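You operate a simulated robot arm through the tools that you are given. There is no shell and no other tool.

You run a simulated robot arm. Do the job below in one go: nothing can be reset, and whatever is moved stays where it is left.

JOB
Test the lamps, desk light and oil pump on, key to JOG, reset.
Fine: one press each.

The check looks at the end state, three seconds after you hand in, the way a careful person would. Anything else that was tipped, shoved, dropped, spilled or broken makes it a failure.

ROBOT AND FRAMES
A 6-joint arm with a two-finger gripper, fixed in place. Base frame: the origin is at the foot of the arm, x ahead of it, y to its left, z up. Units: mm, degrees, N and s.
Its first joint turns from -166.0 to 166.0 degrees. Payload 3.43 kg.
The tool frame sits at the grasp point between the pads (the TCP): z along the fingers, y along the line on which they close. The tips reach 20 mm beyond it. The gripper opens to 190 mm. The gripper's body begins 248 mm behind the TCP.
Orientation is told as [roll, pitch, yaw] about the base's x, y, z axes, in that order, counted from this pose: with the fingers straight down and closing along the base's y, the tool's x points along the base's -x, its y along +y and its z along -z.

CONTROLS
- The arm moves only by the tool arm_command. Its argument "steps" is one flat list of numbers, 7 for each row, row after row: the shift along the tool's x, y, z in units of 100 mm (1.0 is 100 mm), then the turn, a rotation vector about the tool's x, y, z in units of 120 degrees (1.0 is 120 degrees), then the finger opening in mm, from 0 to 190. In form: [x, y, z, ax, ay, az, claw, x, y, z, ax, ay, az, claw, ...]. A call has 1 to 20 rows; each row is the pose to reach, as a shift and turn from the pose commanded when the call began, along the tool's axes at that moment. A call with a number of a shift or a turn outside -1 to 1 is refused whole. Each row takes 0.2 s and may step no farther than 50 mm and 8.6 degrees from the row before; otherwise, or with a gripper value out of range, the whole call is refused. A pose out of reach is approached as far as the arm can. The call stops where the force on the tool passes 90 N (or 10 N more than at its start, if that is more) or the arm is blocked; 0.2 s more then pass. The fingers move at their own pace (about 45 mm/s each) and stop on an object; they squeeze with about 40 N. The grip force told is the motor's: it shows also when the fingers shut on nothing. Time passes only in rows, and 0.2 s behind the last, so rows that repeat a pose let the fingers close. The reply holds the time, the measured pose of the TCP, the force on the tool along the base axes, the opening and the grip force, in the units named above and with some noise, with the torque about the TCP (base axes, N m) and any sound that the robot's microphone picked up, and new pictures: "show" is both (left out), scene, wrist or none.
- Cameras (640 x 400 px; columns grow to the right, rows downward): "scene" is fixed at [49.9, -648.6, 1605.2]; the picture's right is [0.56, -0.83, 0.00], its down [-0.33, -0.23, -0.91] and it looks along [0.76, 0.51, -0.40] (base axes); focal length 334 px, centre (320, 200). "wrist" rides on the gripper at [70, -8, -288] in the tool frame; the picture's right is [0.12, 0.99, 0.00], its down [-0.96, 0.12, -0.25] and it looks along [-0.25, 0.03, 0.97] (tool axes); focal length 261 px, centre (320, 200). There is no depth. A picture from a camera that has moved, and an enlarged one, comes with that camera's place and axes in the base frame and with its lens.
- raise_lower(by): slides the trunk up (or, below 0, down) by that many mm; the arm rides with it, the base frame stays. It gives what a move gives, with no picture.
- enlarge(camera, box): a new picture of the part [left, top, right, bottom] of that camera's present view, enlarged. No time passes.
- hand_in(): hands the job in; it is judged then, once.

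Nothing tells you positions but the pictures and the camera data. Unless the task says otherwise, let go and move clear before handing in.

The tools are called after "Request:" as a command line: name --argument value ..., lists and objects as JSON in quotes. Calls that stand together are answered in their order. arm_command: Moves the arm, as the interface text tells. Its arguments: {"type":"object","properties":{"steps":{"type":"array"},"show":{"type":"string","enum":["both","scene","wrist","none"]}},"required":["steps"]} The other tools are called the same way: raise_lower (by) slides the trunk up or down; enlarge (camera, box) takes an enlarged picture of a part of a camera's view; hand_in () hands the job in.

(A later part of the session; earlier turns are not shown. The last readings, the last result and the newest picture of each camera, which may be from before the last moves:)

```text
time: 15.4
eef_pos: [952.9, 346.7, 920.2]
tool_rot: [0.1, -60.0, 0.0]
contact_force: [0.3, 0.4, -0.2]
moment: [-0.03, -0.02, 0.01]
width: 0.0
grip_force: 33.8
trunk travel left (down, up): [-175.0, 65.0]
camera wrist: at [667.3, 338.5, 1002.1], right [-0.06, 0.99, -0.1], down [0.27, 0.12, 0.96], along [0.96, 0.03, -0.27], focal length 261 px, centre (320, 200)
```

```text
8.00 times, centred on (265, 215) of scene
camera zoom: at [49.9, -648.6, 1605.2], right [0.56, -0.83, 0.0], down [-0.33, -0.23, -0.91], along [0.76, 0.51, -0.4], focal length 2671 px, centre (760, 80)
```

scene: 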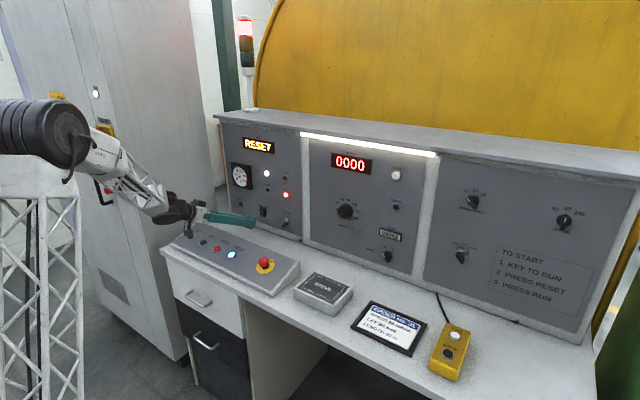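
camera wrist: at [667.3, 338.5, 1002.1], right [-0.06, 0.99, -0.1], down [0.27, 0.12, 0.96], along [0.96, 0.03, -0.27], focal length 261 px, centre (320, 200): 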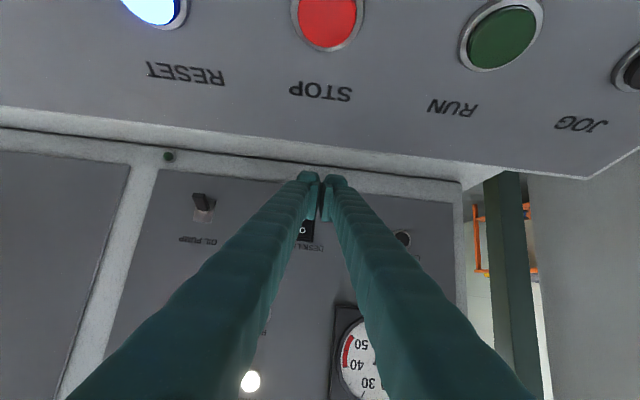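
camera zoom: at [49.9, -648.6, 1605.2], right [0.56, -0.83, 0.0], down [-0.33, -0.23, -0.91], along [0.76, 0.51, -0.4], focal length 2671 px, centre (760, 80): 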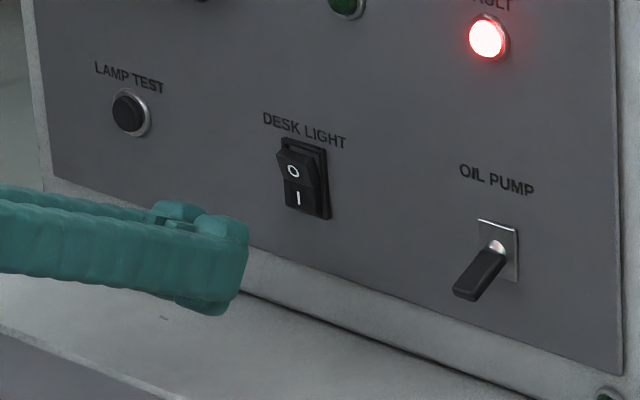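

The desk light stays on. The OIL PUMP lever is next: it's angled down with its tip at about (1004, 191, 919). I'll bring a fingertip under it, with the desk at about z 844, and push it up.

Request:
arm_command --steps '[0, -0.3, 0, 0, 0, 0, 0, 0, -0.6, 0, 0, 0, 0, 0, 0, -0.9, 0, 0, 0, 0, 0]' --show "none"

Request:
arm_command --steps '[0.1, -0.25, 0.06, 0, 0, 0, 0, 0.2165, -0.487, 0.125, 0, 0, 0, 0, 0.2165, -0.487, 0.125, 0, 0, 0, 0]' --show "both"

Request:
enlarge --camera "wrist" --box '[260, 140, 380, 230]'

Request:
enlarge --camera "scene" --box '[240, 190, 310, 240]'

```text
time: 16.2
eef_pos: [952.9, 257.4, 920.3]
tool_rot: [0.0, -60.0, 0.1]
contact_force: [-0.3, 0.6, 0.0]
moment: [-0.02, -0.04, -0.06]
width: 0.0
grip_force: 34.5
trunk travel left (down, up): [-175.0, 65.0]
```

```text
time: 17.0
eef_pos: [954.2, 207.1, 895.3]
tool_rot: [-0.1, -60.0, 0.1]
contact_force: [0.8, 0.9, 0.3]
moment: [-0.01, 0.01, 0.01]
width: 0.1
grip_force: 34.1
trunk travel left (down, up): [-175.0, 65.0]
camera wrist: at [667.6, 199.6, 977.2], right [-0.06, 0.99, -0.1], down [0.27, 0.12, 0.96], along [0.96, 0.03, -0.27], focal length 261 px, centre (320, 200)
```

scene: 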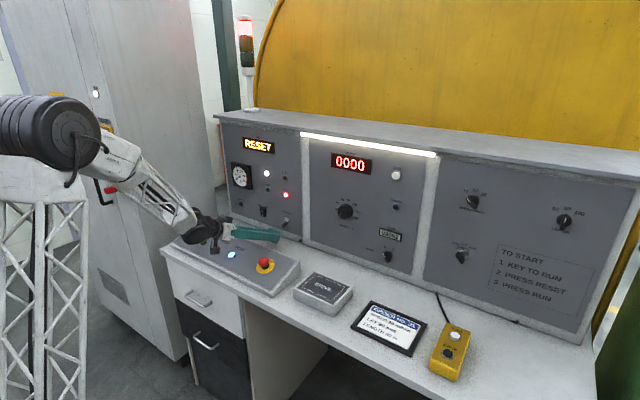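
wrist: 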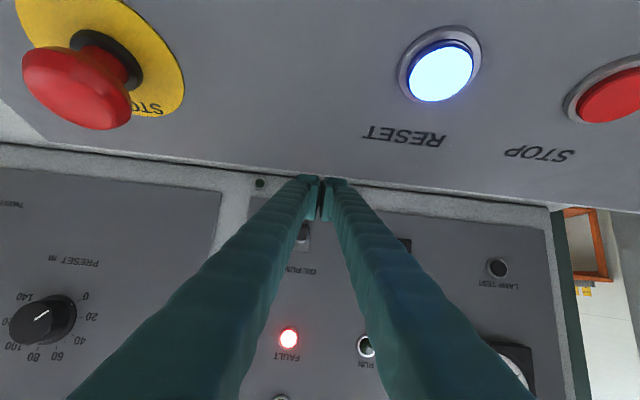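

```text
4.44 times, centred on (320, 185) of wrist
camera zoom: at [667.6, 199.6, 977.2], right [-0.06, 0.99, -0.1], down [0.27, 0.12, 0.96], along [0.96, 0.03, -0.27], focal length 1158 px, centre (320, 267)
```

zoom: 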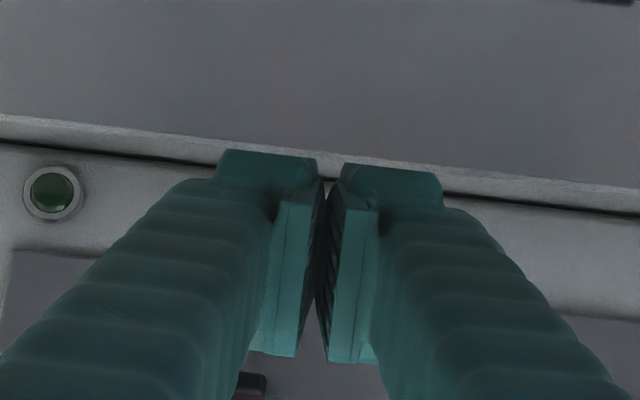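

```text
8.00 times, centred on (275, 215) of scene
camera zoom: at [49.9, -648.6, 1605.2], right [0.56, -0.83, 0.0], down [-0.33, -0.23, -0.91], along [0.76, 0.51, -0.4], focal length 2671 px, centre (680, 80)
```

zoom: 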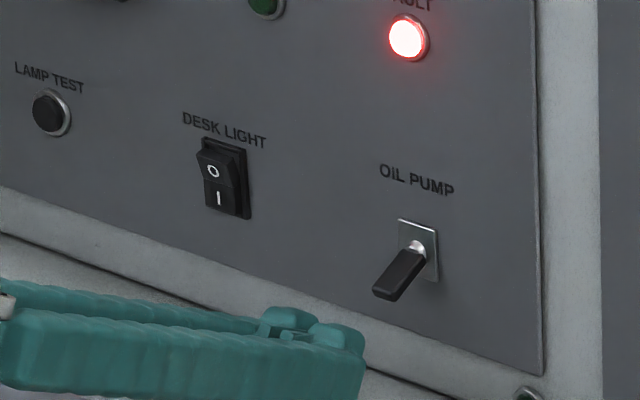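

The fingertip is below the lever and clear of the box's rear edge. I'll advance 30 mm so the tip is under the lever, then look.

Request:
arm_command --steps '[-0.05, 0, 0.0866, 0, 0, 0, 0, -0.1, 0, 0.1732, 0, 0, 0, 0, -0.15, 0, 0.26, 0, 0, 0, 0, -0.15, 0, 0.26, 0, 0, 0, 0]' --show "both"

Request:
enlarge --camera "wrist" --box '[260, 140, 380, 230]'

Request:
enlarge --camera "scene" --box '[250, 195, 310, 240]'

```text
time: 18.0
eef_pos: [984.3, 208.0, 896.1]
tool_rot: [-0.1, -60.0, 0.2]
contact_force: [0.3, 0.1, 0.1]
moment: [0.02, 0.01, 0.0]
width: 0.1
grip_force: 34.2
trunk travel left (down, up): [-175.0, 65.0]
camera wrist: at [697.5, 199.4, 977.7], right [-0.06, 0.99, -0.1], down [0.27, 0.12, 0.96], along [0.96, 0.03, -0.27], focal length 261 px, centre (320, 200)
```

scene: 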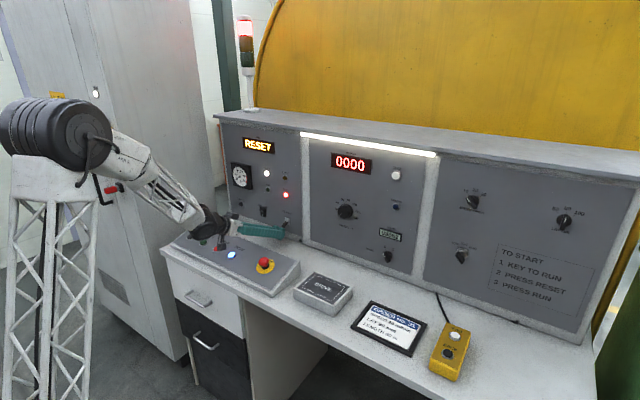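
wrist: 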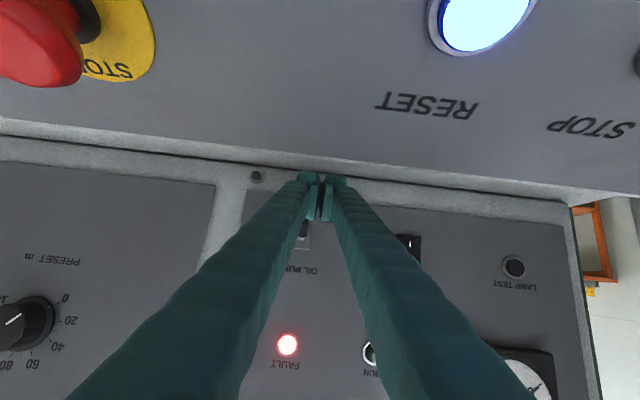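

```text
4.44 times, centred on (320, 185) of wrist
camera zoom: at [697.5, 199.4, 977.7], right [-0.06, 0.99, -0.1], down [0.27, 0.12, 0.96], along [0.96, 0.03, -0.27], focal length 1158 px, centre (320, 267)
```

zoom: 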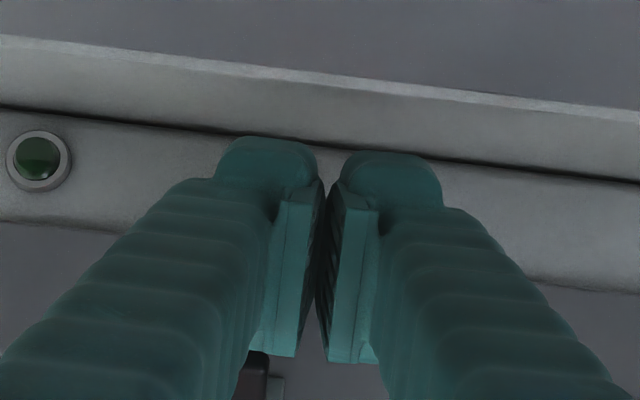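

```text
8.89 times, centred on (280, 218) of scene
camera zoom: at [49.9, -648.6, 1605.2], right [0.56, -0.83, 0.0], down [-0.33, -0.23, -0.91], along [0.76, 0.51, -0.4], focal length 2967 px, centre (676, 44)
```

zoom: 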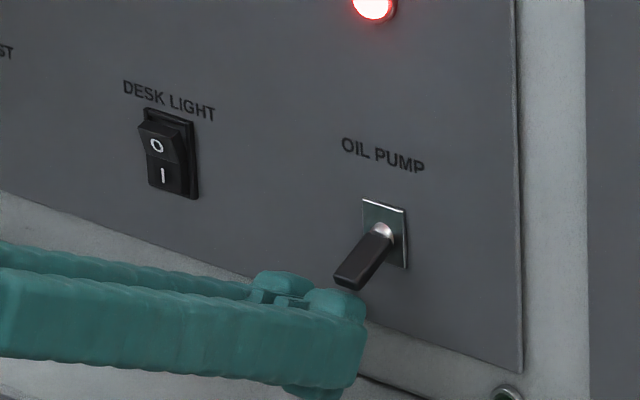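

The lever tip sits just above the near fingertip. I'll raise it gradually to lift the lever.

Request:
arm_command --steps '[-0.0346, 0, -0.02, 0, 0, 0, 0, -0.0693, 0, -0.04, 0, 0, 0, 0, -0.1039, 0, -0.06, 0, 0, 0, 0]' --show "scene"

Request:
enlarge --camera "scene" --box '[250, 195, 310, 240]'

```text
time: 18.8
eef_pos: [981.7, 207.5, 906.3]
tool_rot: [0.0, -59.9, 0.1]
contact_force: [-20.8, -3.3, -10.1]
moment: [0.17, -0.06, -0.32]
width: 0.0
grip_force: 33.8
trunk travel left (down, up): [-175.0, 65.0]
```

scene: 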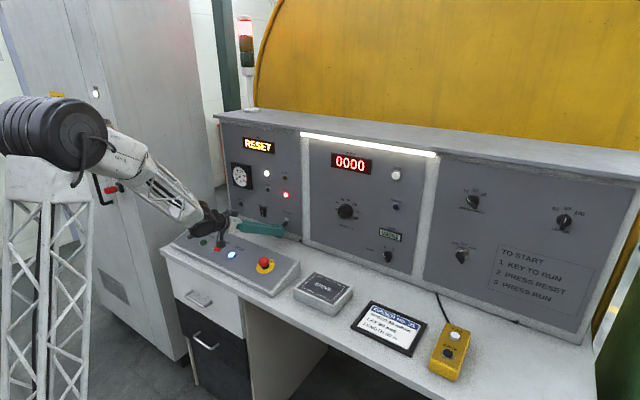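

```text
8.89 times, centred on (280, 218) of scene
camera zoom: at [49.9, -648.6, 1605.2], right [0.56, -0.83, 0.0], down [-0.33, -0.23, -0.91], along [0.76, 0.51, -0.4], focal length 2967 px, centre (676, 44)
```

zoom: 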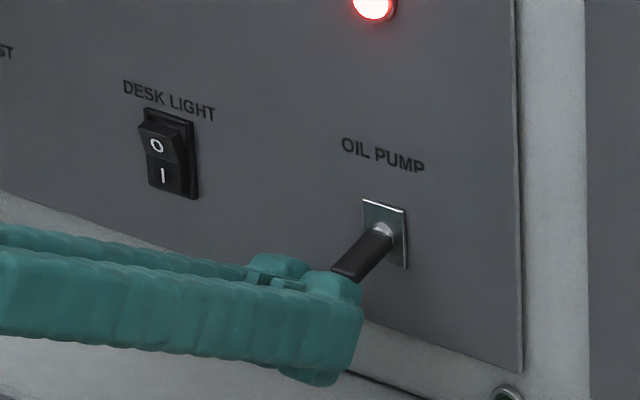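

The force runs along the lever's axis, so the tip is pushing on the lever's end face. I'll drop down, go deeper underneath it, and lift from there.

Request:
arm_command --steps '[0.0866, 0, 0.05, 0, 0, 0, 0, 0.1732, 0, 0.1, 0, 0, 0, 0, 0.1732, 0, 0.1, 0, 0, 0, 0, 0.1332, 0, 0.1693, 0, 0, 0, 0, 0.0932, 0, 0.2386, 0, 0, 0, 0, 0.0932, 0, 0.2386, 0, 0, 0, 0]' --show "both"

Request:
enlarge --camera "wrist" --box '[260, 140, 380, 230]'

Request:
enlarge --camera "scene" --box '[250, 195, 310, 240]'

```text
time: 20.2
eef_pos: [998.3, 208.4, 887.4]
tool_rot: [0.0, -60.0, 0.1]
contact_force: [0.1, 0.4, 0.3]
moment: [-0.05, 0.01, -0.01]
width: 0.1
grip_force: 33.7
trunk travel left (down, up): [-175.0, 65.0]
camera wrist: at [713.4, 199.0, 969.9], right [-0.06, 0.99, -0.1], down [0.27, 0.12, 0.96], along [0.96, 0.03, -0.27], focal length 261 px, centre (320, 200)
```

scene: 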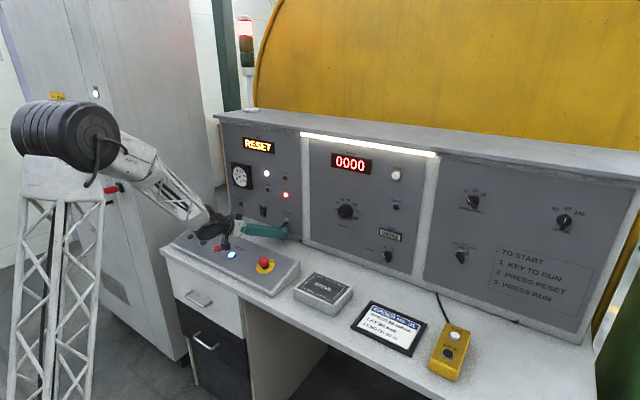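
wrist: 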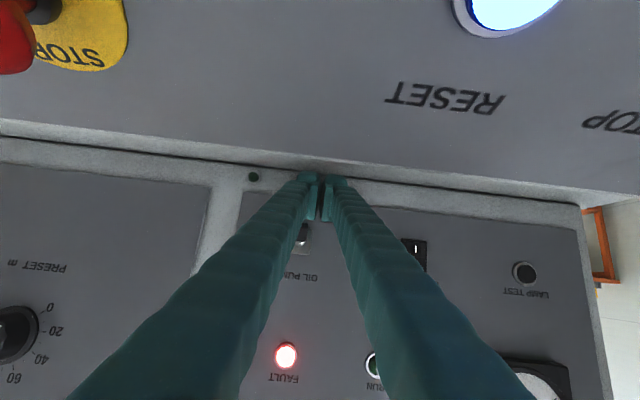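

```text
4.44 times, centred on (320, 185) of wrist
camera zoom: at [713.4, 199.0, 969.9], right [-0.06, 0.99, -0.1], down [0.27, 0.12, 0.96], along [0.96, 0.03, -0.27], focal length 1158 px, centre (320, 267)
```

zoom: 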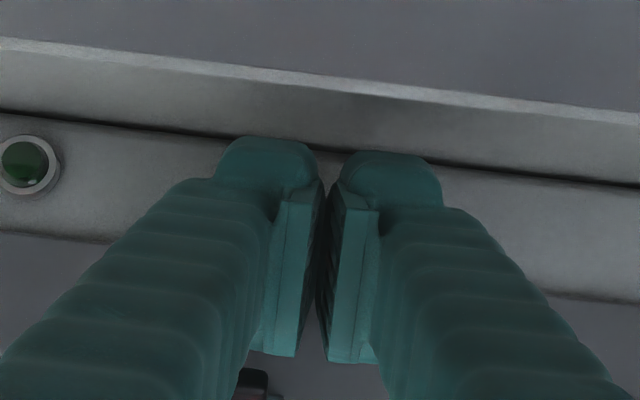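

```text
8.89 times, centred on (280, 218) of scene
camera zoom: at [49.9, -648.6, 1605.2], right [0.56, -0.83, 0.0], down [-0.33, -0.23, -0.91], along [0.76, 0.51, -0.4], focal length 2967 px, centre (676, 44)
```

zoom: 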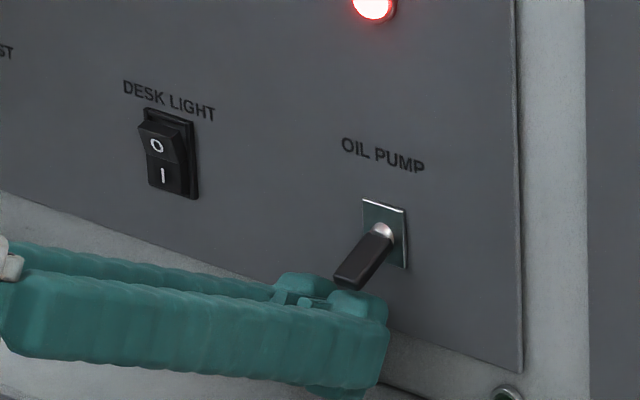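

The tip is deeper now and the lever hasn't moved. I'll lift again.

Request:
arm_command --steps '[-0.0346, 0, -0.02, 0, 0, 0, 0, -0.0693, 0, -0.04, 0, 0, 0, 0, -0.1039, 0, -0.06, 0, 0, 0, 0]' --show "none"

Request:
arm_command --steps '[-0.0346, 0, -0.02, 0, 0, 0, 0]' --show "scene"

Request:
enlarge --camera "scene" --box '[250, 195, 310, 240]'

```text
time: 21.0
eef_pos: [1001.1, 208.4, 900.3]
tool_rot: [0.1, -60.0, 0.1]
contact_force: [-0.8, -0.6, 0.4]
moment: [0.01, 0.02, 0.02]
width: 0.1
grip_force: 33.5
trunk travel left (down, up): [-175.0, 65.0]
```

```text
time: 21.4
eef_pos: [999.3, 207.5, 903.0]
tool_rot: [0.0, -59.8, 0.1]
contact_force: [-11.2, -1.1, -6.9]
moment: [0.18, -0.13, -0.23]
width: 0.1
grip_force: 34.3
trunk travel left (down, up): [-175.0, 65.0]
```

scene: 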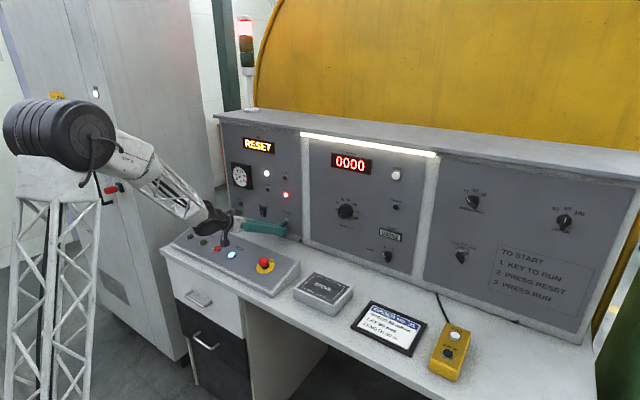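

```text
8.89 times, centred on (280, 218) of scene
camera zoom: at [49.9, -648.6, 1605.2], right [0.56, -0.83, 0.0], down [-0.33, -0.23, -0.91], along [0.76, 0.51, -0.4], focal length 2967 px, centre (676, 44)
```

zoom: 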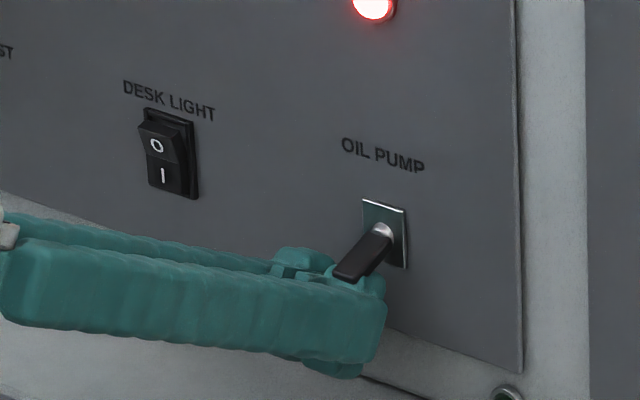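

The contact is self-locking: the lever's end jams against the tilted finger face. Pinching the lever from both sides and lifting should work better. I'll back away, open the fingers, and line up to straddle it.

Request:
arm_command --steps '[0.0866, 0, 0.05, 0, 0, 0, 0, 0.2116, 0, -0.1665, 0, 0, 0, 0, 0.3366, 0, -0.383, 0, 0, 0, 60, 0.103, -0.174, -0.518, 0, 0, 0, 60, 0.103, -0.174, -0.518, 0, 0, 0, 60, 0.103, -0.174, -0.518, 0, 0, 0, 60]' --show "both"

Request:
enlarge --camera "wrist" --box '[250, 140, 390, 240]'

Request:
enlarge --camera "scene" --box '[240, 190, 310, 240]'

```text
time: 22.8
eef_pos: [947.8, 192.2, 920.8]
tool_rot: [0.0, -60.0, 0.1]
contact_force: [0.4, 0.1, 0.9]
moment: [-0.02, -0.02, 0.01]
width: 60.2
grip_force: 0.1
trunk travel left (down, up): [-175.0, 65.0]
camera wrist: at [662.6, 182.6, 1002.6], right [-0.06, 0.99, -0.1], down [0.27, 0.12, 0.96], along [0.96, 0.03, -0.27], focal length 261 px, centre (320, 200)
```

scene: 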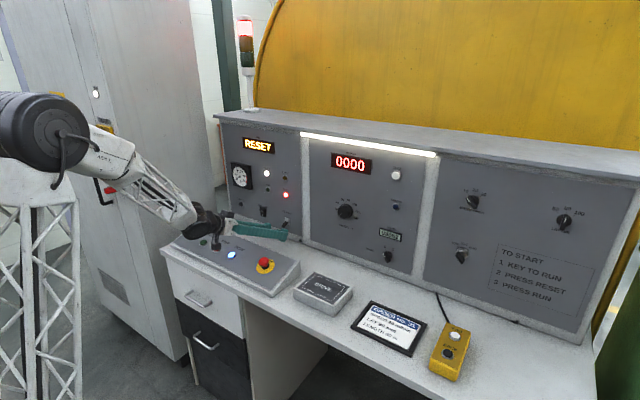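
wrist: 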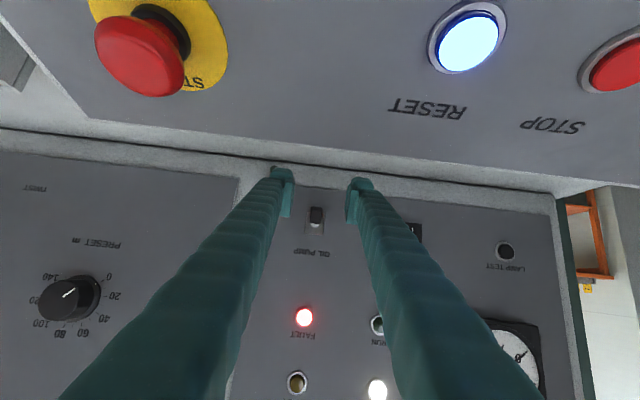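

```text
4.00 times, centred on (320, 190) of wrist
camera zoom: at [662.6, 182.6, 1002.6], right [-0.06, 0.99, -0.1], down [0.27, 0.12, 0.96], along [0.96, 0.03, -0.27], focal length 1043 px, centre (320, 240)
```

zoom: 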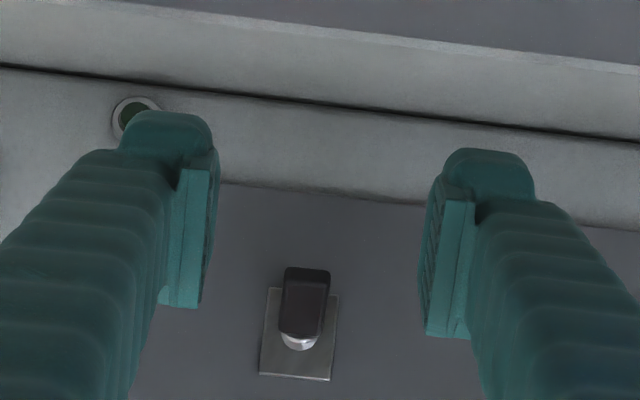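

```text
8.00 times, centred on (275, 215) of scene
camera zoom: at [49.9, -648.6, 1605.2], right [0.56, -0.83, 0.0], down [-0.33, -0.23, -0.91], along [0.76, 0.51, -0.4], focal length 2671 px, centre (680, 80)
```

zoom: 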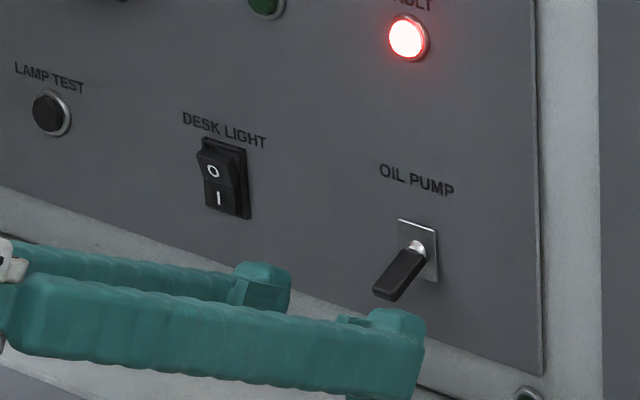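

The lever is centred between the open fingers. I'll advance 50 mm to straddle it.

Request:
arm_command --steps '[-0.08, 0, 0.1386, 0, 0, 0, 60, -0.16, 0, 0.2771, 0, 0, 0, 60, -0.25, 0, 0.433, 0, 0, 0, 60, -0.25, 0, 0.433, 0, 0, 0, 60]' --show "both"

Request:
enlarge --camera "wrist" --box '[250, 140, 390, 240]'

Request:
enlarge --camera "scene" --box '[240, 190, 310, 240]'

```text
time: 23.8
eef_pos: [998.6, 192.2, 920.9]
tool_rot: [-0.1, -59.9, 0.0]
contact_force: [0.0, 0.5, 0.0]
moment: [0.01, -0.02, 0.02]
width: 59.8
grip_force: 0.1
trunk travel left (down, up): [-175.0, 65.0]
camera wrist: at [713.1, 182.5, 1002.8], right [-0.06, 0.99, -0.1], down [0.27, 0.12, 0.96], along [0.96, 0.03, -0.27], focal length 261 px, centre (320, 200)
```

scene: 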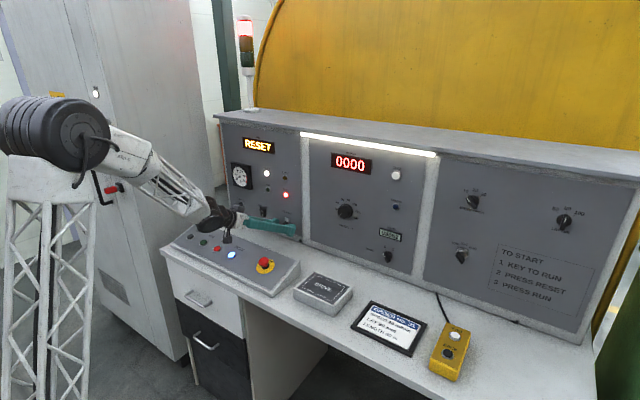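
wrist: 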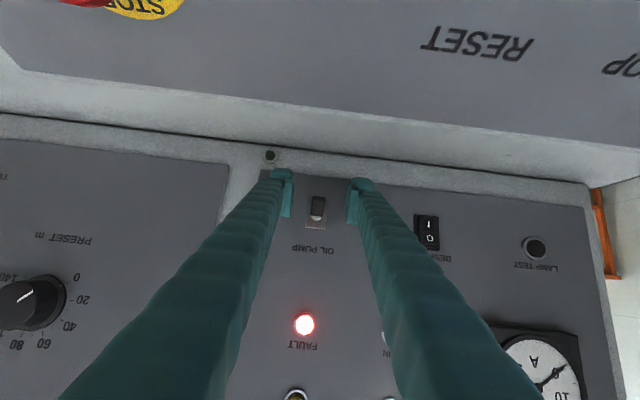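

```text
4.00 times, centred on (320, 190) of wrist
camera zoom: at [713.1, 182.5, 1002.8], right [-0.06, 0.99, -0.1], down [0.27, 0.12, 0.96], along [0.96, 0.03, -0.27], focal length 1043 px, centre (320, 240)
```

zoom: 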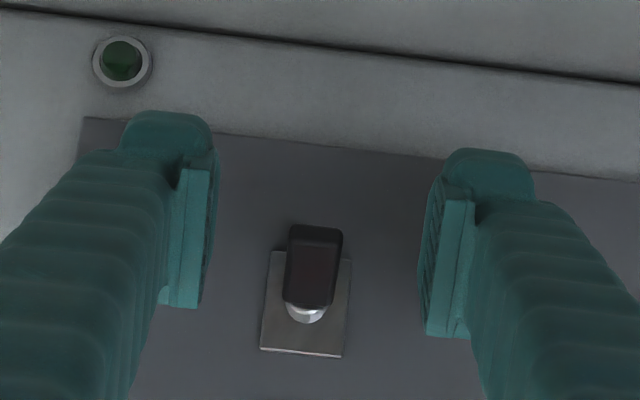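

```text
8.00 times, centred on (275, 215) of scene
camera zoom: at [49.9, -648.6, 1605.2], right [0.56, -0.83, 0.0], down [-0.33, -0.23, -0.91], along [0.76, 0.51, -0.4], focal length 2671 px, centre (680, 80)
```

zoom: 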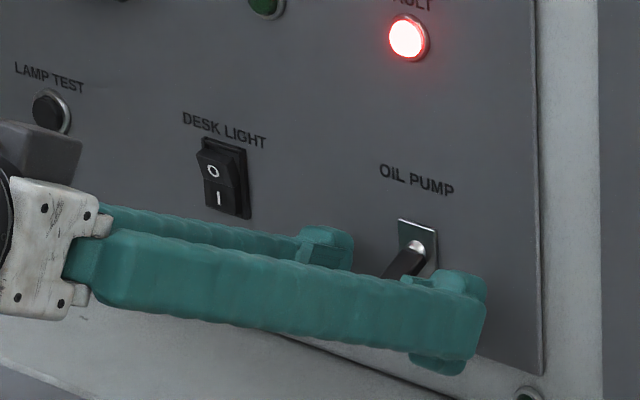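

The lever sits between the pads. Now I'll close on it.

Request:
arm_command --steps '[0, 0, 0, 0, 0, 0, 25, 0, 0, 0, 0, 0, 0, 10, 0, 0, 0, 0, 0, 0, 10, 0, 0, 0, 0, 0, 0, 10, 0, 0, 0, 0, 0, 0, 10]' --show "wrist"

Request:
enlarge --camera "wrist" --box '[250, 140, 390, 240]'

```text
time: 25.0
eef_pos: [999.5, 190.6, 920.5]
tool_rot: [0.1, -60.0, 0.0]
contact_force: [0.0, -3.6, -0.9]
moment: [-0.01, 0.01, -0.03]
width: 14.7
grip_force: 44.9
trunk travel left (down, up): [-175.0, 65.0]
camera wrist: at [713.1, 182.0, 1002.8], right [-0.06, 0.99, -0.1], down [0.27, 0.12, 0.96], along [0.96, 0.03, -0.27], focal length 261 px, centre (320, 200)
```

wrist: 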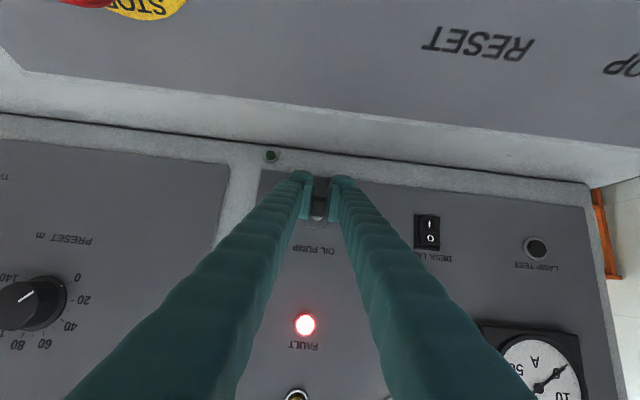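

```text
4.00 times, centred on (320, 190) of wrist
camera zoom: at [713.1, 182.0, 1002.8], right [-0.06, 0.99, -0.1], down [0.27, 0.12, 0.96], along [0.96, 0.03, -0.27], focal length 1043 px, centre (320, 240)
```

zoom: 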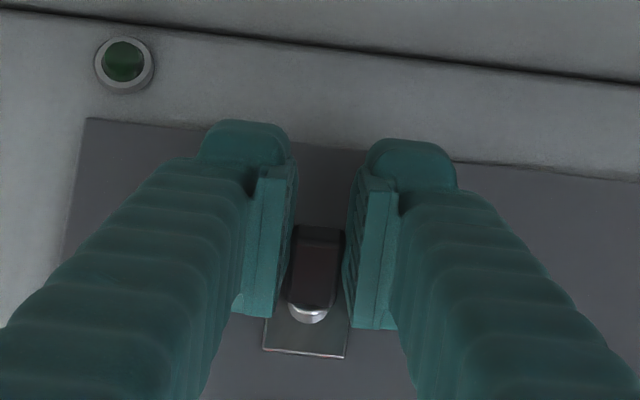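

Gripped at 14.7 mm. I'll lift along the lever's arc toward and past the middle.

Request:
arm_command --steps '[-0.0358, 0, -0.038, 0, 0, 0, 10, -0.0716, 0, -0.076, 0, 0, 0, 10, -0.1186, 0, -0.1146, 0, 0, 0, 10, -0.173, 0, -0.1403, 0, 0, 0, 10]' --show "both"

Request:
enlarge --camera "wrist" --box '[250, 140, 390, 240]'

Request:
enlarge --camera "scene" --box '[240, 190, 310, 240]'

```text
time: 26.0
eef_pos: [995.6, 190.5, 940.4]
tool_rot: [0.0, -59.9, -0.1]
contact_force: [-6.5, -7.6, -16.9]
moment: [-0.04, 0.7, -0.02]
width: 15.3
grip_force: 35.1
trunk travel left (down, up): [-175.0, 65.0]
camera wrist: at [709.6, 181.8, 1023.6], right [-0.06, 0.99, -0.1], down [0.27, 0.12, 0.96], along [0.96, 0.03, -0.27], focal length 261 px, centre (320, 200)
```

scene: 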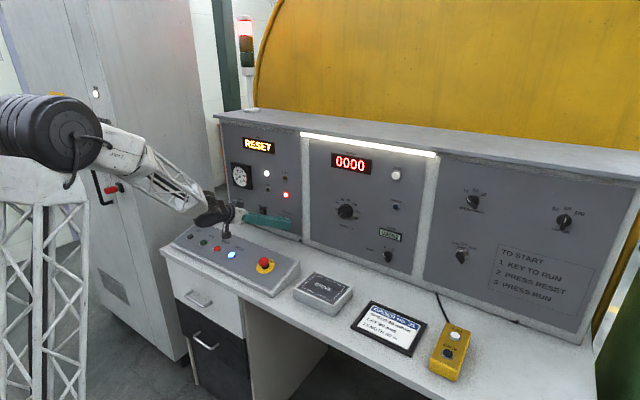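
wrist: 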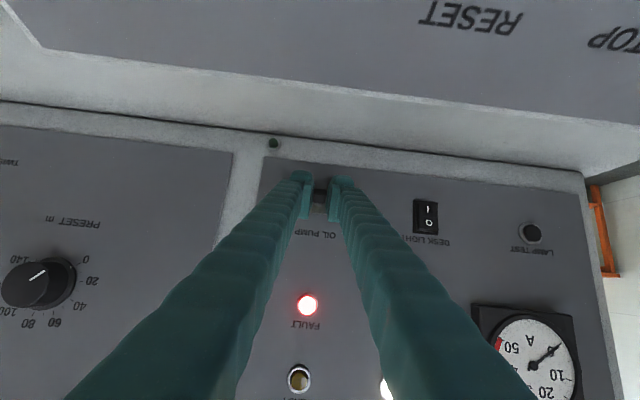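

```text
4.00 times, centred on (320, 190) of wrist
camera zoom: at [709.6, 181.8, 1023.6], right [-0.06, 0.99, -0.1], down [0.27, 0.12, 0.96], along [0.96, 0.03, -0.27], focal length 1043 px, centre (320, 240)
```

zoom: 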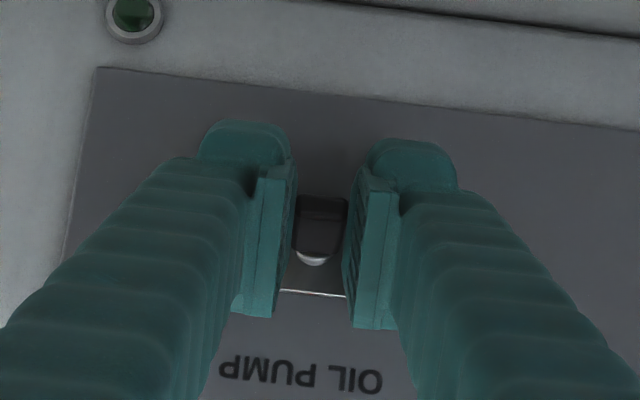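

```text
8.00 times, centred on (275, 215) of scene
camera zoom: at [49.9, -648.6, 1605.2], right [0.56, -0.83, 0.0], down [-0.33, -0.23, -0.91], along [0.76, 0.51, -0.4], focal length 2671 px, centre (680, 80)
```

zoom: 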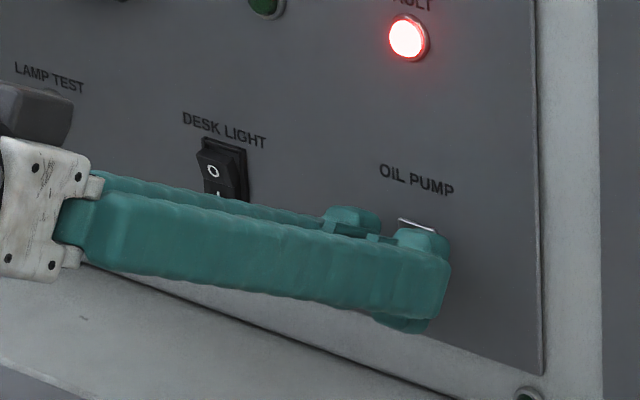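

The lever is nearly level now, so I'll keep lifting past the middle.

Request:
arm_command --steps '[-0.0298, 0, -0.0085, 0, 0, 0, 10, -0.0595, 0, -0.017, 0, 0, 0, 10, -0.0893, 0, -0.0255, 0, 0, 0, 10, -0.119, 0, -0.034, 0, 0, 0, 10]' --show "both"

Request:
enlarge --camera "wrist" --box '[250, 140, 390, 240]'

Request:
enlarge --camera "scene" --box '[240, 190, 310, 240]'

```text
time: 27.0
eef_pos: [999.7, 189.9, 953.8]
tool_rot: [0.0, -59.9, 0.2]
contact_force: [-12.2, -10.3, -25.5]
moment: [-0.13, 1.21, -0.04]
width: 15.0
grip_force: 45.4
trunk travel left (down, up): [-175.0, 65.0]
camera wrist: at [713.5, 181.8, 1035.9], right [-0.06, 0.99, -0.1], down [0.27, 0.12, 0.96], along [0.96, 0.03, -0.27], focal length 261 px, centre (320, 200)
```

scene: 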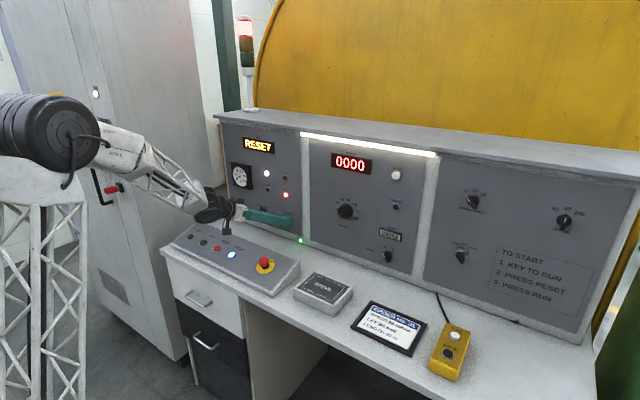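
wrist: 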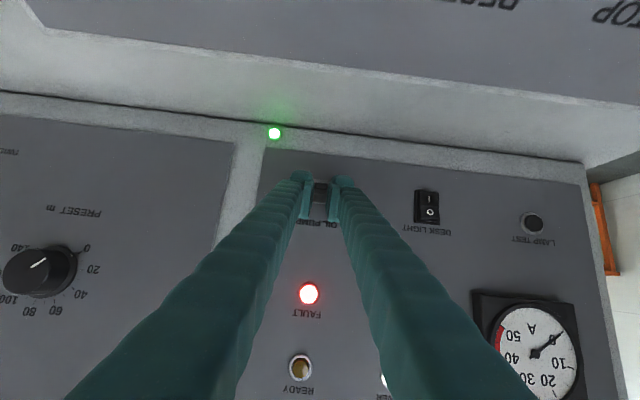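

```text
4.00 times, centred on (320, 190) of wrist
camera zoom: at [713.5, 181.8, 1035.9], right [-0.06, 0.99, -0.1], down [0.27, 0.12, 0.96], along [0.96, 0.03, -0.27], focal length 1043 px, centre (320, 240)
```

zoom: 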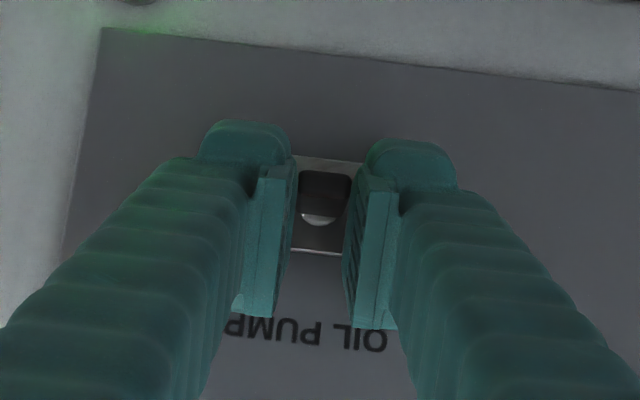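

```text
8.00 times, centred on (275, 215) of scene
camera zoom: at [49.9, -648.6, 1605.2], right [0.56, -0.83, 0.0], down [-0.33, -0.23, -0.91], along [0.76, 0.51, -0.4], focal length 2671 px, centre (680, 80)
```

zoom: 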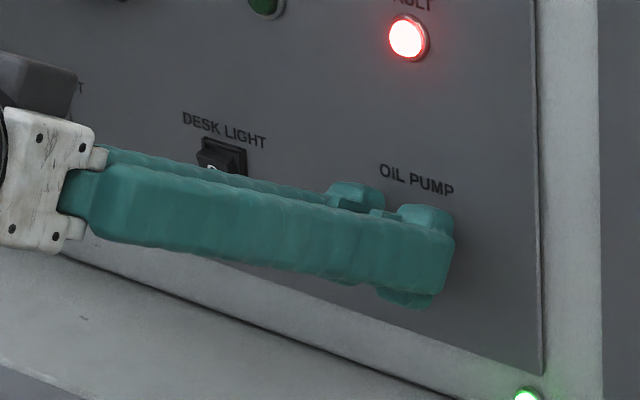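

A green lamp lit at the panel's foot, so the oil pump has switched on. I'll lift a little further, so the lever settles up, before releasing.

Request:
arm_command --steps '[-0.0322, 0, -0.0109, 0, 0, 0, 10, -0.0644, 0, -0.0218, 0, 0, 0, 10, -0.0966, 0, -0.0327, 0, 0, 0, 10]' --show "wrist"

Request:
enlarge --camera "wrist" --box '[250, 140, 390, 240]'

```text
time: 27.8
eef_pos: [1002.6, 191.3, 970.8]
tool_rot: [0.0, -60.4, 0.1]
contact_force: [0.9, -2.8, 1.3]
moment: [-0.17, -0.17, -0.06]
width: 11.4
grip_force: 1.0
trunk travel left (down, up): [-175.0, 65.0]
camera wrist: at [716.7, 182.4, 1050.9], right [-0.06, 0.99, -0.1], down [0.26, 0.12, 0.96], along [0.96, 0.03, -0.26], focal length 261 px, centre (320, 200)
```

wrist: 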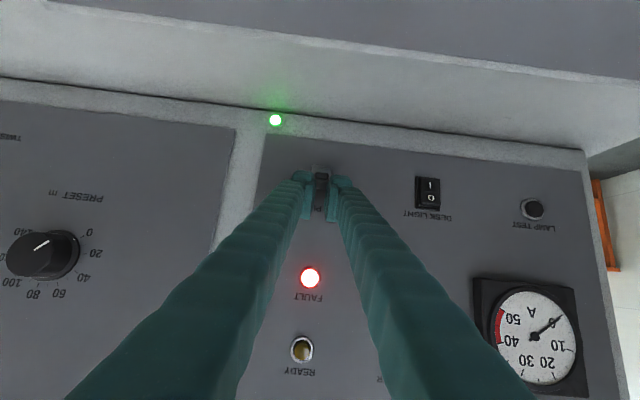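

```text
4.00 times, centred on (320, 190) of wrist
camera zoom: at [716.7, 182.4, 1050.9], right [-0.06, 0.99, -0.1], down [0.26, 0.12, 0.96], along [0.96, 0.03, -0.26], focal length 1043 px, centre (320, 240)
```

zoom: 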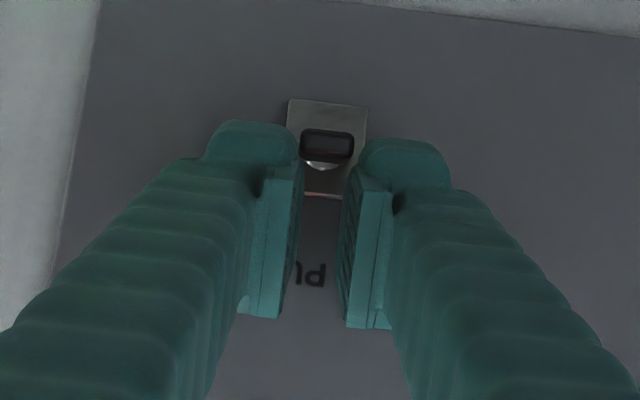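

The pads slipped off the lever's end. I'll open the fingers so the lever is free to settle, then look.

Request:
arm_command --steps '[0, 0, 0, 0, 0, 0, 60, 0, 0, 0, 0, 0, 0, 60, 0, 0, 0, 0, 0, 0, 60, 0, 0, 0, 0, 0, 0, 60]' --show "both"

Request:
enlarge --camera "wrist" --box '[250, 140, 390, 240]'

Request:
enlarge --camera "scene" --box '[240, 190, 310, 240]'

```text
time: 28.8
eef_pos: [1001.3, 191.9, 965.3]
tool_rot: [0.1, -60.1, 0.0]
contact_force: [0.7, -0.1, 0.4]
moment: [0.04, 0.0, -0.02]
width: 59.9
grip_force: 0.1
trunk travel left (down, up): [-175.0, 65.0]
camera wrist: at [715.2, 182.3, 1047.0], right [-0.06, 0.99, -0.1], down [0.27, 0.12, 0.96], along [0.96, 0.03, -0.27], focal length 261 px, centre (320, 200)
```

scene: 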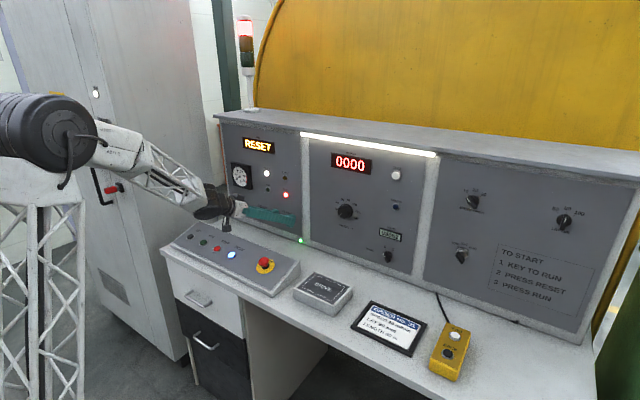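
wrist: 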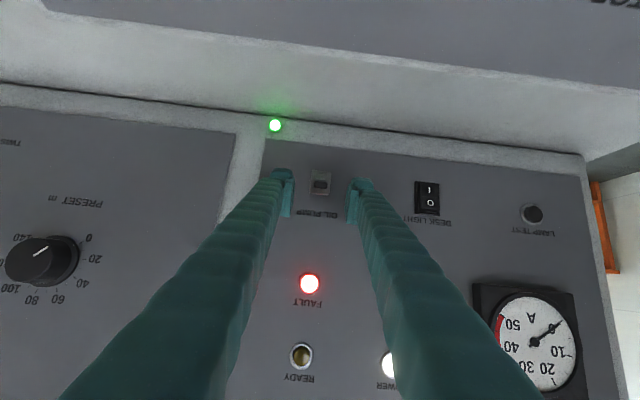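

```text
4.00 times, centred on (320, 190) of wrist
camera zoom: at [715.2, 182.3, 1047.0], right [-0.06, 0.99, -0.1], down [0.27, 0.12, 0.96], along [0.96, 0.03, -0.27], focal length 1043 px, centre (320, 240)
```

zoom: 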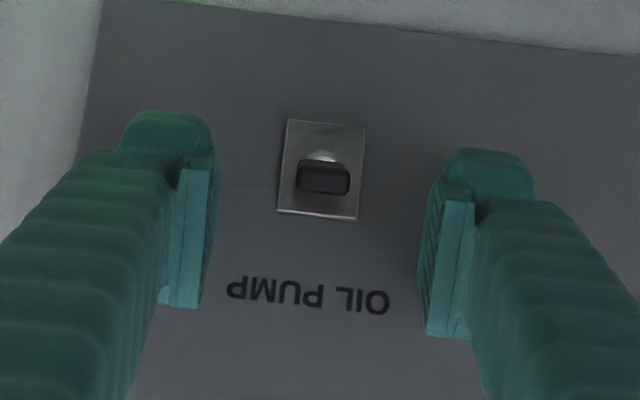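

```text
8.00 times, centred on (275, 215) of scene
camera zoom: at [49.9, -648.6, 1605.2], right [0.56, -0.83, 0.0], down [-0.33, -0.23, -0.91], along [0.76, 0.51, -0.4], focal length 2671 px, centre (680, 80)
```

zoom: 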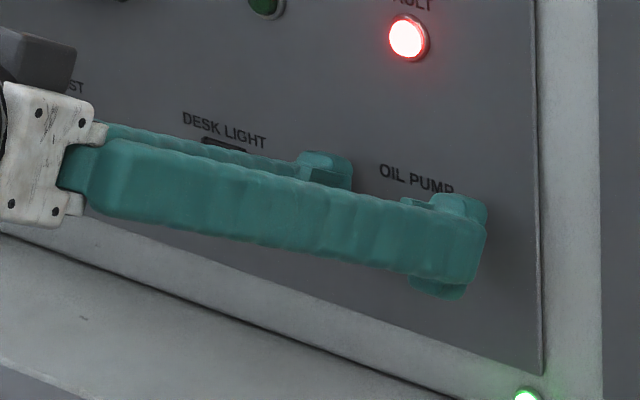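

The lever is up and the oil-pump lamp is green. I'll retreat, level the tool, and travel across to the key switch near y -522.

Request:
arm_command --steps '[0.2, 0, -0.3465, 0, 0, 0, 60, 0.4, 0, -0.693, 0, 0, 0, 60, 0.14, 0, -0.843, 0, 0, 0, 60, -0.12, 0, -0.993, 0, 0, 0, 60]' --show "scene"

Request:
enlarge --camera "scene" --box '[240, 190, 310, 240]'

```text
time: 29.8
eef_pos: [920.4, 191.2, 1025.3]
tool_rot: [0.1, -59.9, -0.1]
contact_force: [0.6, 0.1, -0.3]
moment: [-0.03, -0.05, -0.03]
width: 59.8
grip_force: 0.2
trunk travel left (down, up): [-175.0, 65.0]
```

scene: 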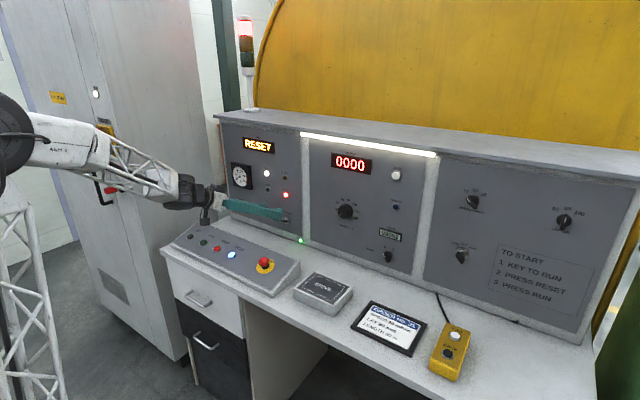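

```text
8.00 times, centred on (275, 215) of scene
camera zoom: at [49.9, -648.6, 1605.2], right [0.56, -0.83, 0.0], down [-0.33, -0.23, -0.91], along [0.76, 0.51, -0.4], focal length 2671 px, centre (680, 80)
```

zoom: 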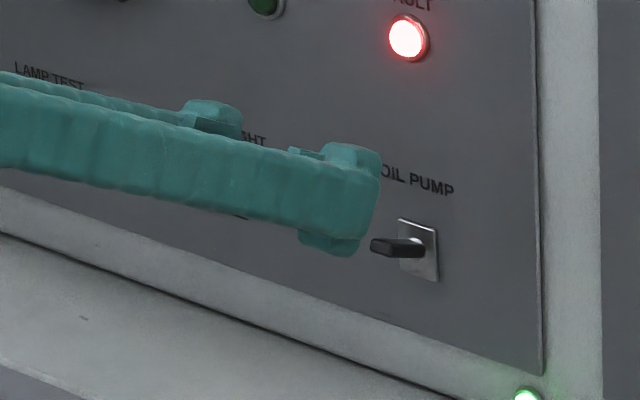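

The OIL PUMP lever is up and the lamp stays green. I'll head to the key now, leveling the tool on the way.

Request:
arm_command --steps '[0, -0.25, 0, 0, -0.0625, 0, 60, 0, -0.5, 0, 0, -0.125, 0, 60, 0, -0.75, 0, 0, -0.1875, 0, 60, 0, -1.0, 0, 0, -0.25, 0, 60]' --show "none"

Request:
arm_command --steps '[-0.1, -0.35, -0.1, 0, 0, 0, 60, -0.15, -0.7, -0.2, 0, 0, 0, 60, -0.15, -1.0, -0.3, 0, 0, 0, 60]' --show "none"

Request:
arm_command --steps '[0, -0.35, 0, 0, 0, 0, 60, 0, -0.7, 0, 0, 0, 0, 60, 0, -1.0, 0, 0, 0, 0, 60]' --show "none"

Request:
arm_command --steps '[0, -0.35, 0, 0, 0, 0, 60, 0, -0.7, 0, 0, 0, 0, 60, 0, -1.0, 0, 0, 0, 0, 60]' --show "both"

```text
time: 30.8
eef_pos: [920.1, 103.1, 1032.8]
tool_rot: [-72.6, -89.1, 71.6]
contact_force: [-1.1, -0.5, 0.6]
moment: [-0.02, 0.16, 0.05]
width: 60.1
grip_force: 0.1
out of reach, approached as far as the arm can: row 4
trunk travel left (down, up): [-175.0, 65.0]
```

```text
time: 31.6
eef_pos: [885.0, 51.4, 1055.2]
tool_rot: [-25.8, -89.3, 22.3]
contact_force: [0.1, -0.5, -0.7]
moment: [-0.02, -0.01, -0.02]
width: 60.2
grip_force: 0.0
out of reach, approached as far as the arm can: row 1, 2, 3
trunk travel left (down, up): [-175.0, 65.0]
```

```text
time: 32.4
eef_pos: [867.1, -2.1, 1056.6]
tool_rot: [-12.1, -88.9, 4.9]
contact_force: [0.6, -0.4, -0.6]
moment: [-0.03, -0.04, -0.06]
width: 60.0
grip_force: 0.0
out of reach, approached as far as the arm can: row 1, 2, 3
trunk travel left (down, up): [-175.0, 65.0]
```

```text
time: 33.2
eef_pos: [858.1, -55.3, 1064.9]
tool_rot: [6.5, -88.4, -17.2]
contact_force: [0.5, -0.3, -0.5]
moment: [-0.02, -0.08, -0.09]
width: 60.1
grip_force: 0.1
out of reach, approached as far as the arm can: row 1, 2, 3
trunk travel left (down, up): [-175.0, 65.0]
camera wrist: at [570.6, -9.1, 1001.4], right [0.18, 0.98, -0.12], down [-0.2, 0.15, 0.97], along [0.96, -0.15, 0.22], focal length 261 px, centre (320, 200)
```

scene: 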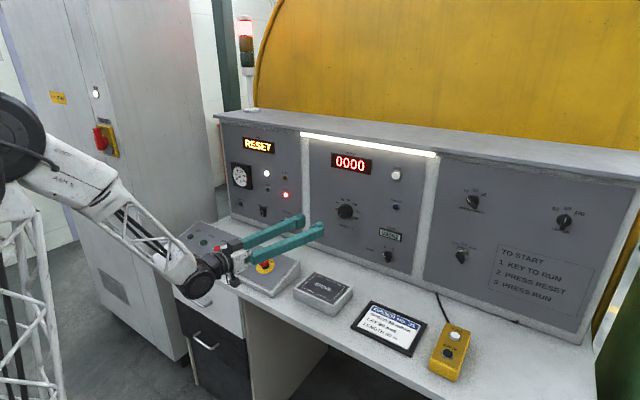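
wrist: 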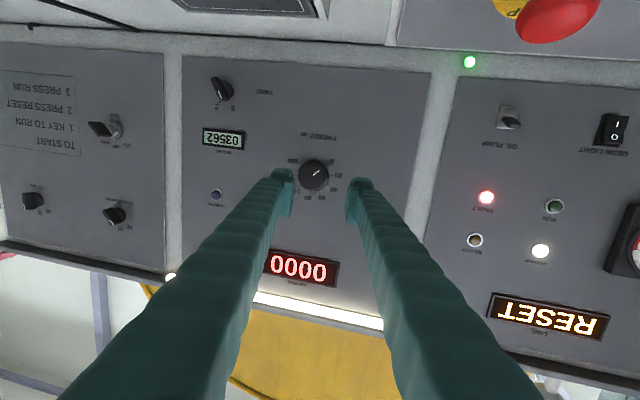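

At pitch -90 the arm couldn't hold the commanded pose, most likely because of a wrist limit or singularity there. I'll tilt back to the -60° pitch that worked and see where the arm is.

Request:
arm_command --steps '[0, 0, 0, 0, 0.0625, 0, 60, 0, 0, 0, 0, 0.125, 0, 60, 0, 0, 0, 0, 0.1875, 0, 60, 0, 0, 0, 0, 0.25, 0, 60, 0, 0, 0, 0, 0.25, 0, 60]' --show "both"

```text
time: 34.4
eef_pos: [859.0, -54.7, 1066.0]
tool_rot: [-0.8, -58.6, -9.6]
contact_force: [-0.2, 1.2, -1.8]
moment: [-0.04, -0.17, 0.0]
width: 60.0
grip_force: 0.1
out of reach, approached as far as the arm can: row 4
trunk travel left (down, up): [-175.0, 65.0]
camera wrist: at [579.1, -11.8, 1154.8], right [0.11, 0.99, -0.11], down [0.31, 0.07, 0.95], along [0.94, -0.14, -0.29], focal length 261 px, centre (320, 200)
```

scene: 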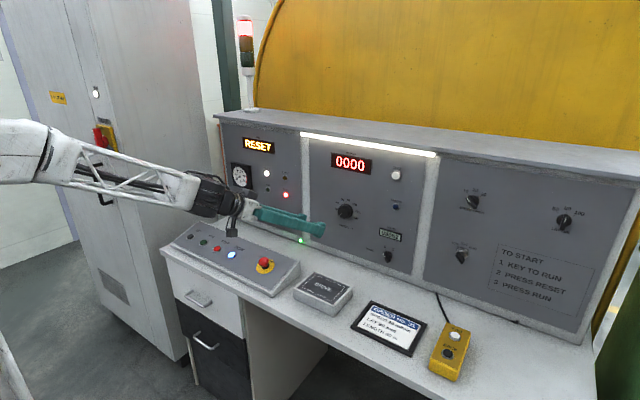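
wrist: 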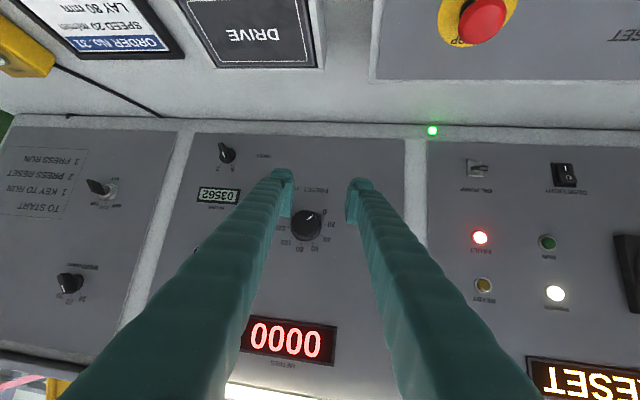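

The arm was near a wrist singularity while crossing y = 0. I'll tilt the tool to point mostly down, cross to the key's side that way, then level it there.

Request:
arm_command --steps '[0, 0, 0, 0, 0.0625, 0, 60, 0, 0, 0, 0, 0.125, 0, 60, 0, 0, 0, 0, 0.1875, 0, 60, 0, 0, 0, 0, 0.25, 0, 60, 0, 0, 0, 0, 0.3125, 0, 60, 0, 0, 0, 0, 0.375, 0, 60, 0, 0, 0, 0, 0.4, 0, 60]' --show "scene"

```text
time: 36.0
eef_pos: [858.6, -52.8, 1064.3]
tool_rot: [0.1, -10.4, -10.7]
contact_force: [0.2, 0.2, 0.3]
moment: [0.01, -0.04, 0.02]
width: 60.1
grip_force: 0.1
out of reach, approached as far as the arm can: row 1
trunk travel left (down, up): [-175.0, 65.0]
```

scene: 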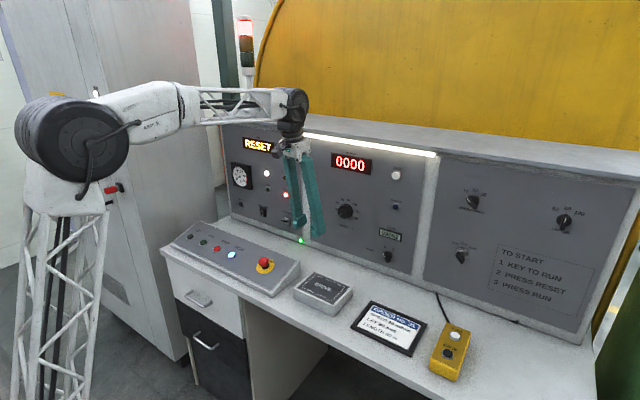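

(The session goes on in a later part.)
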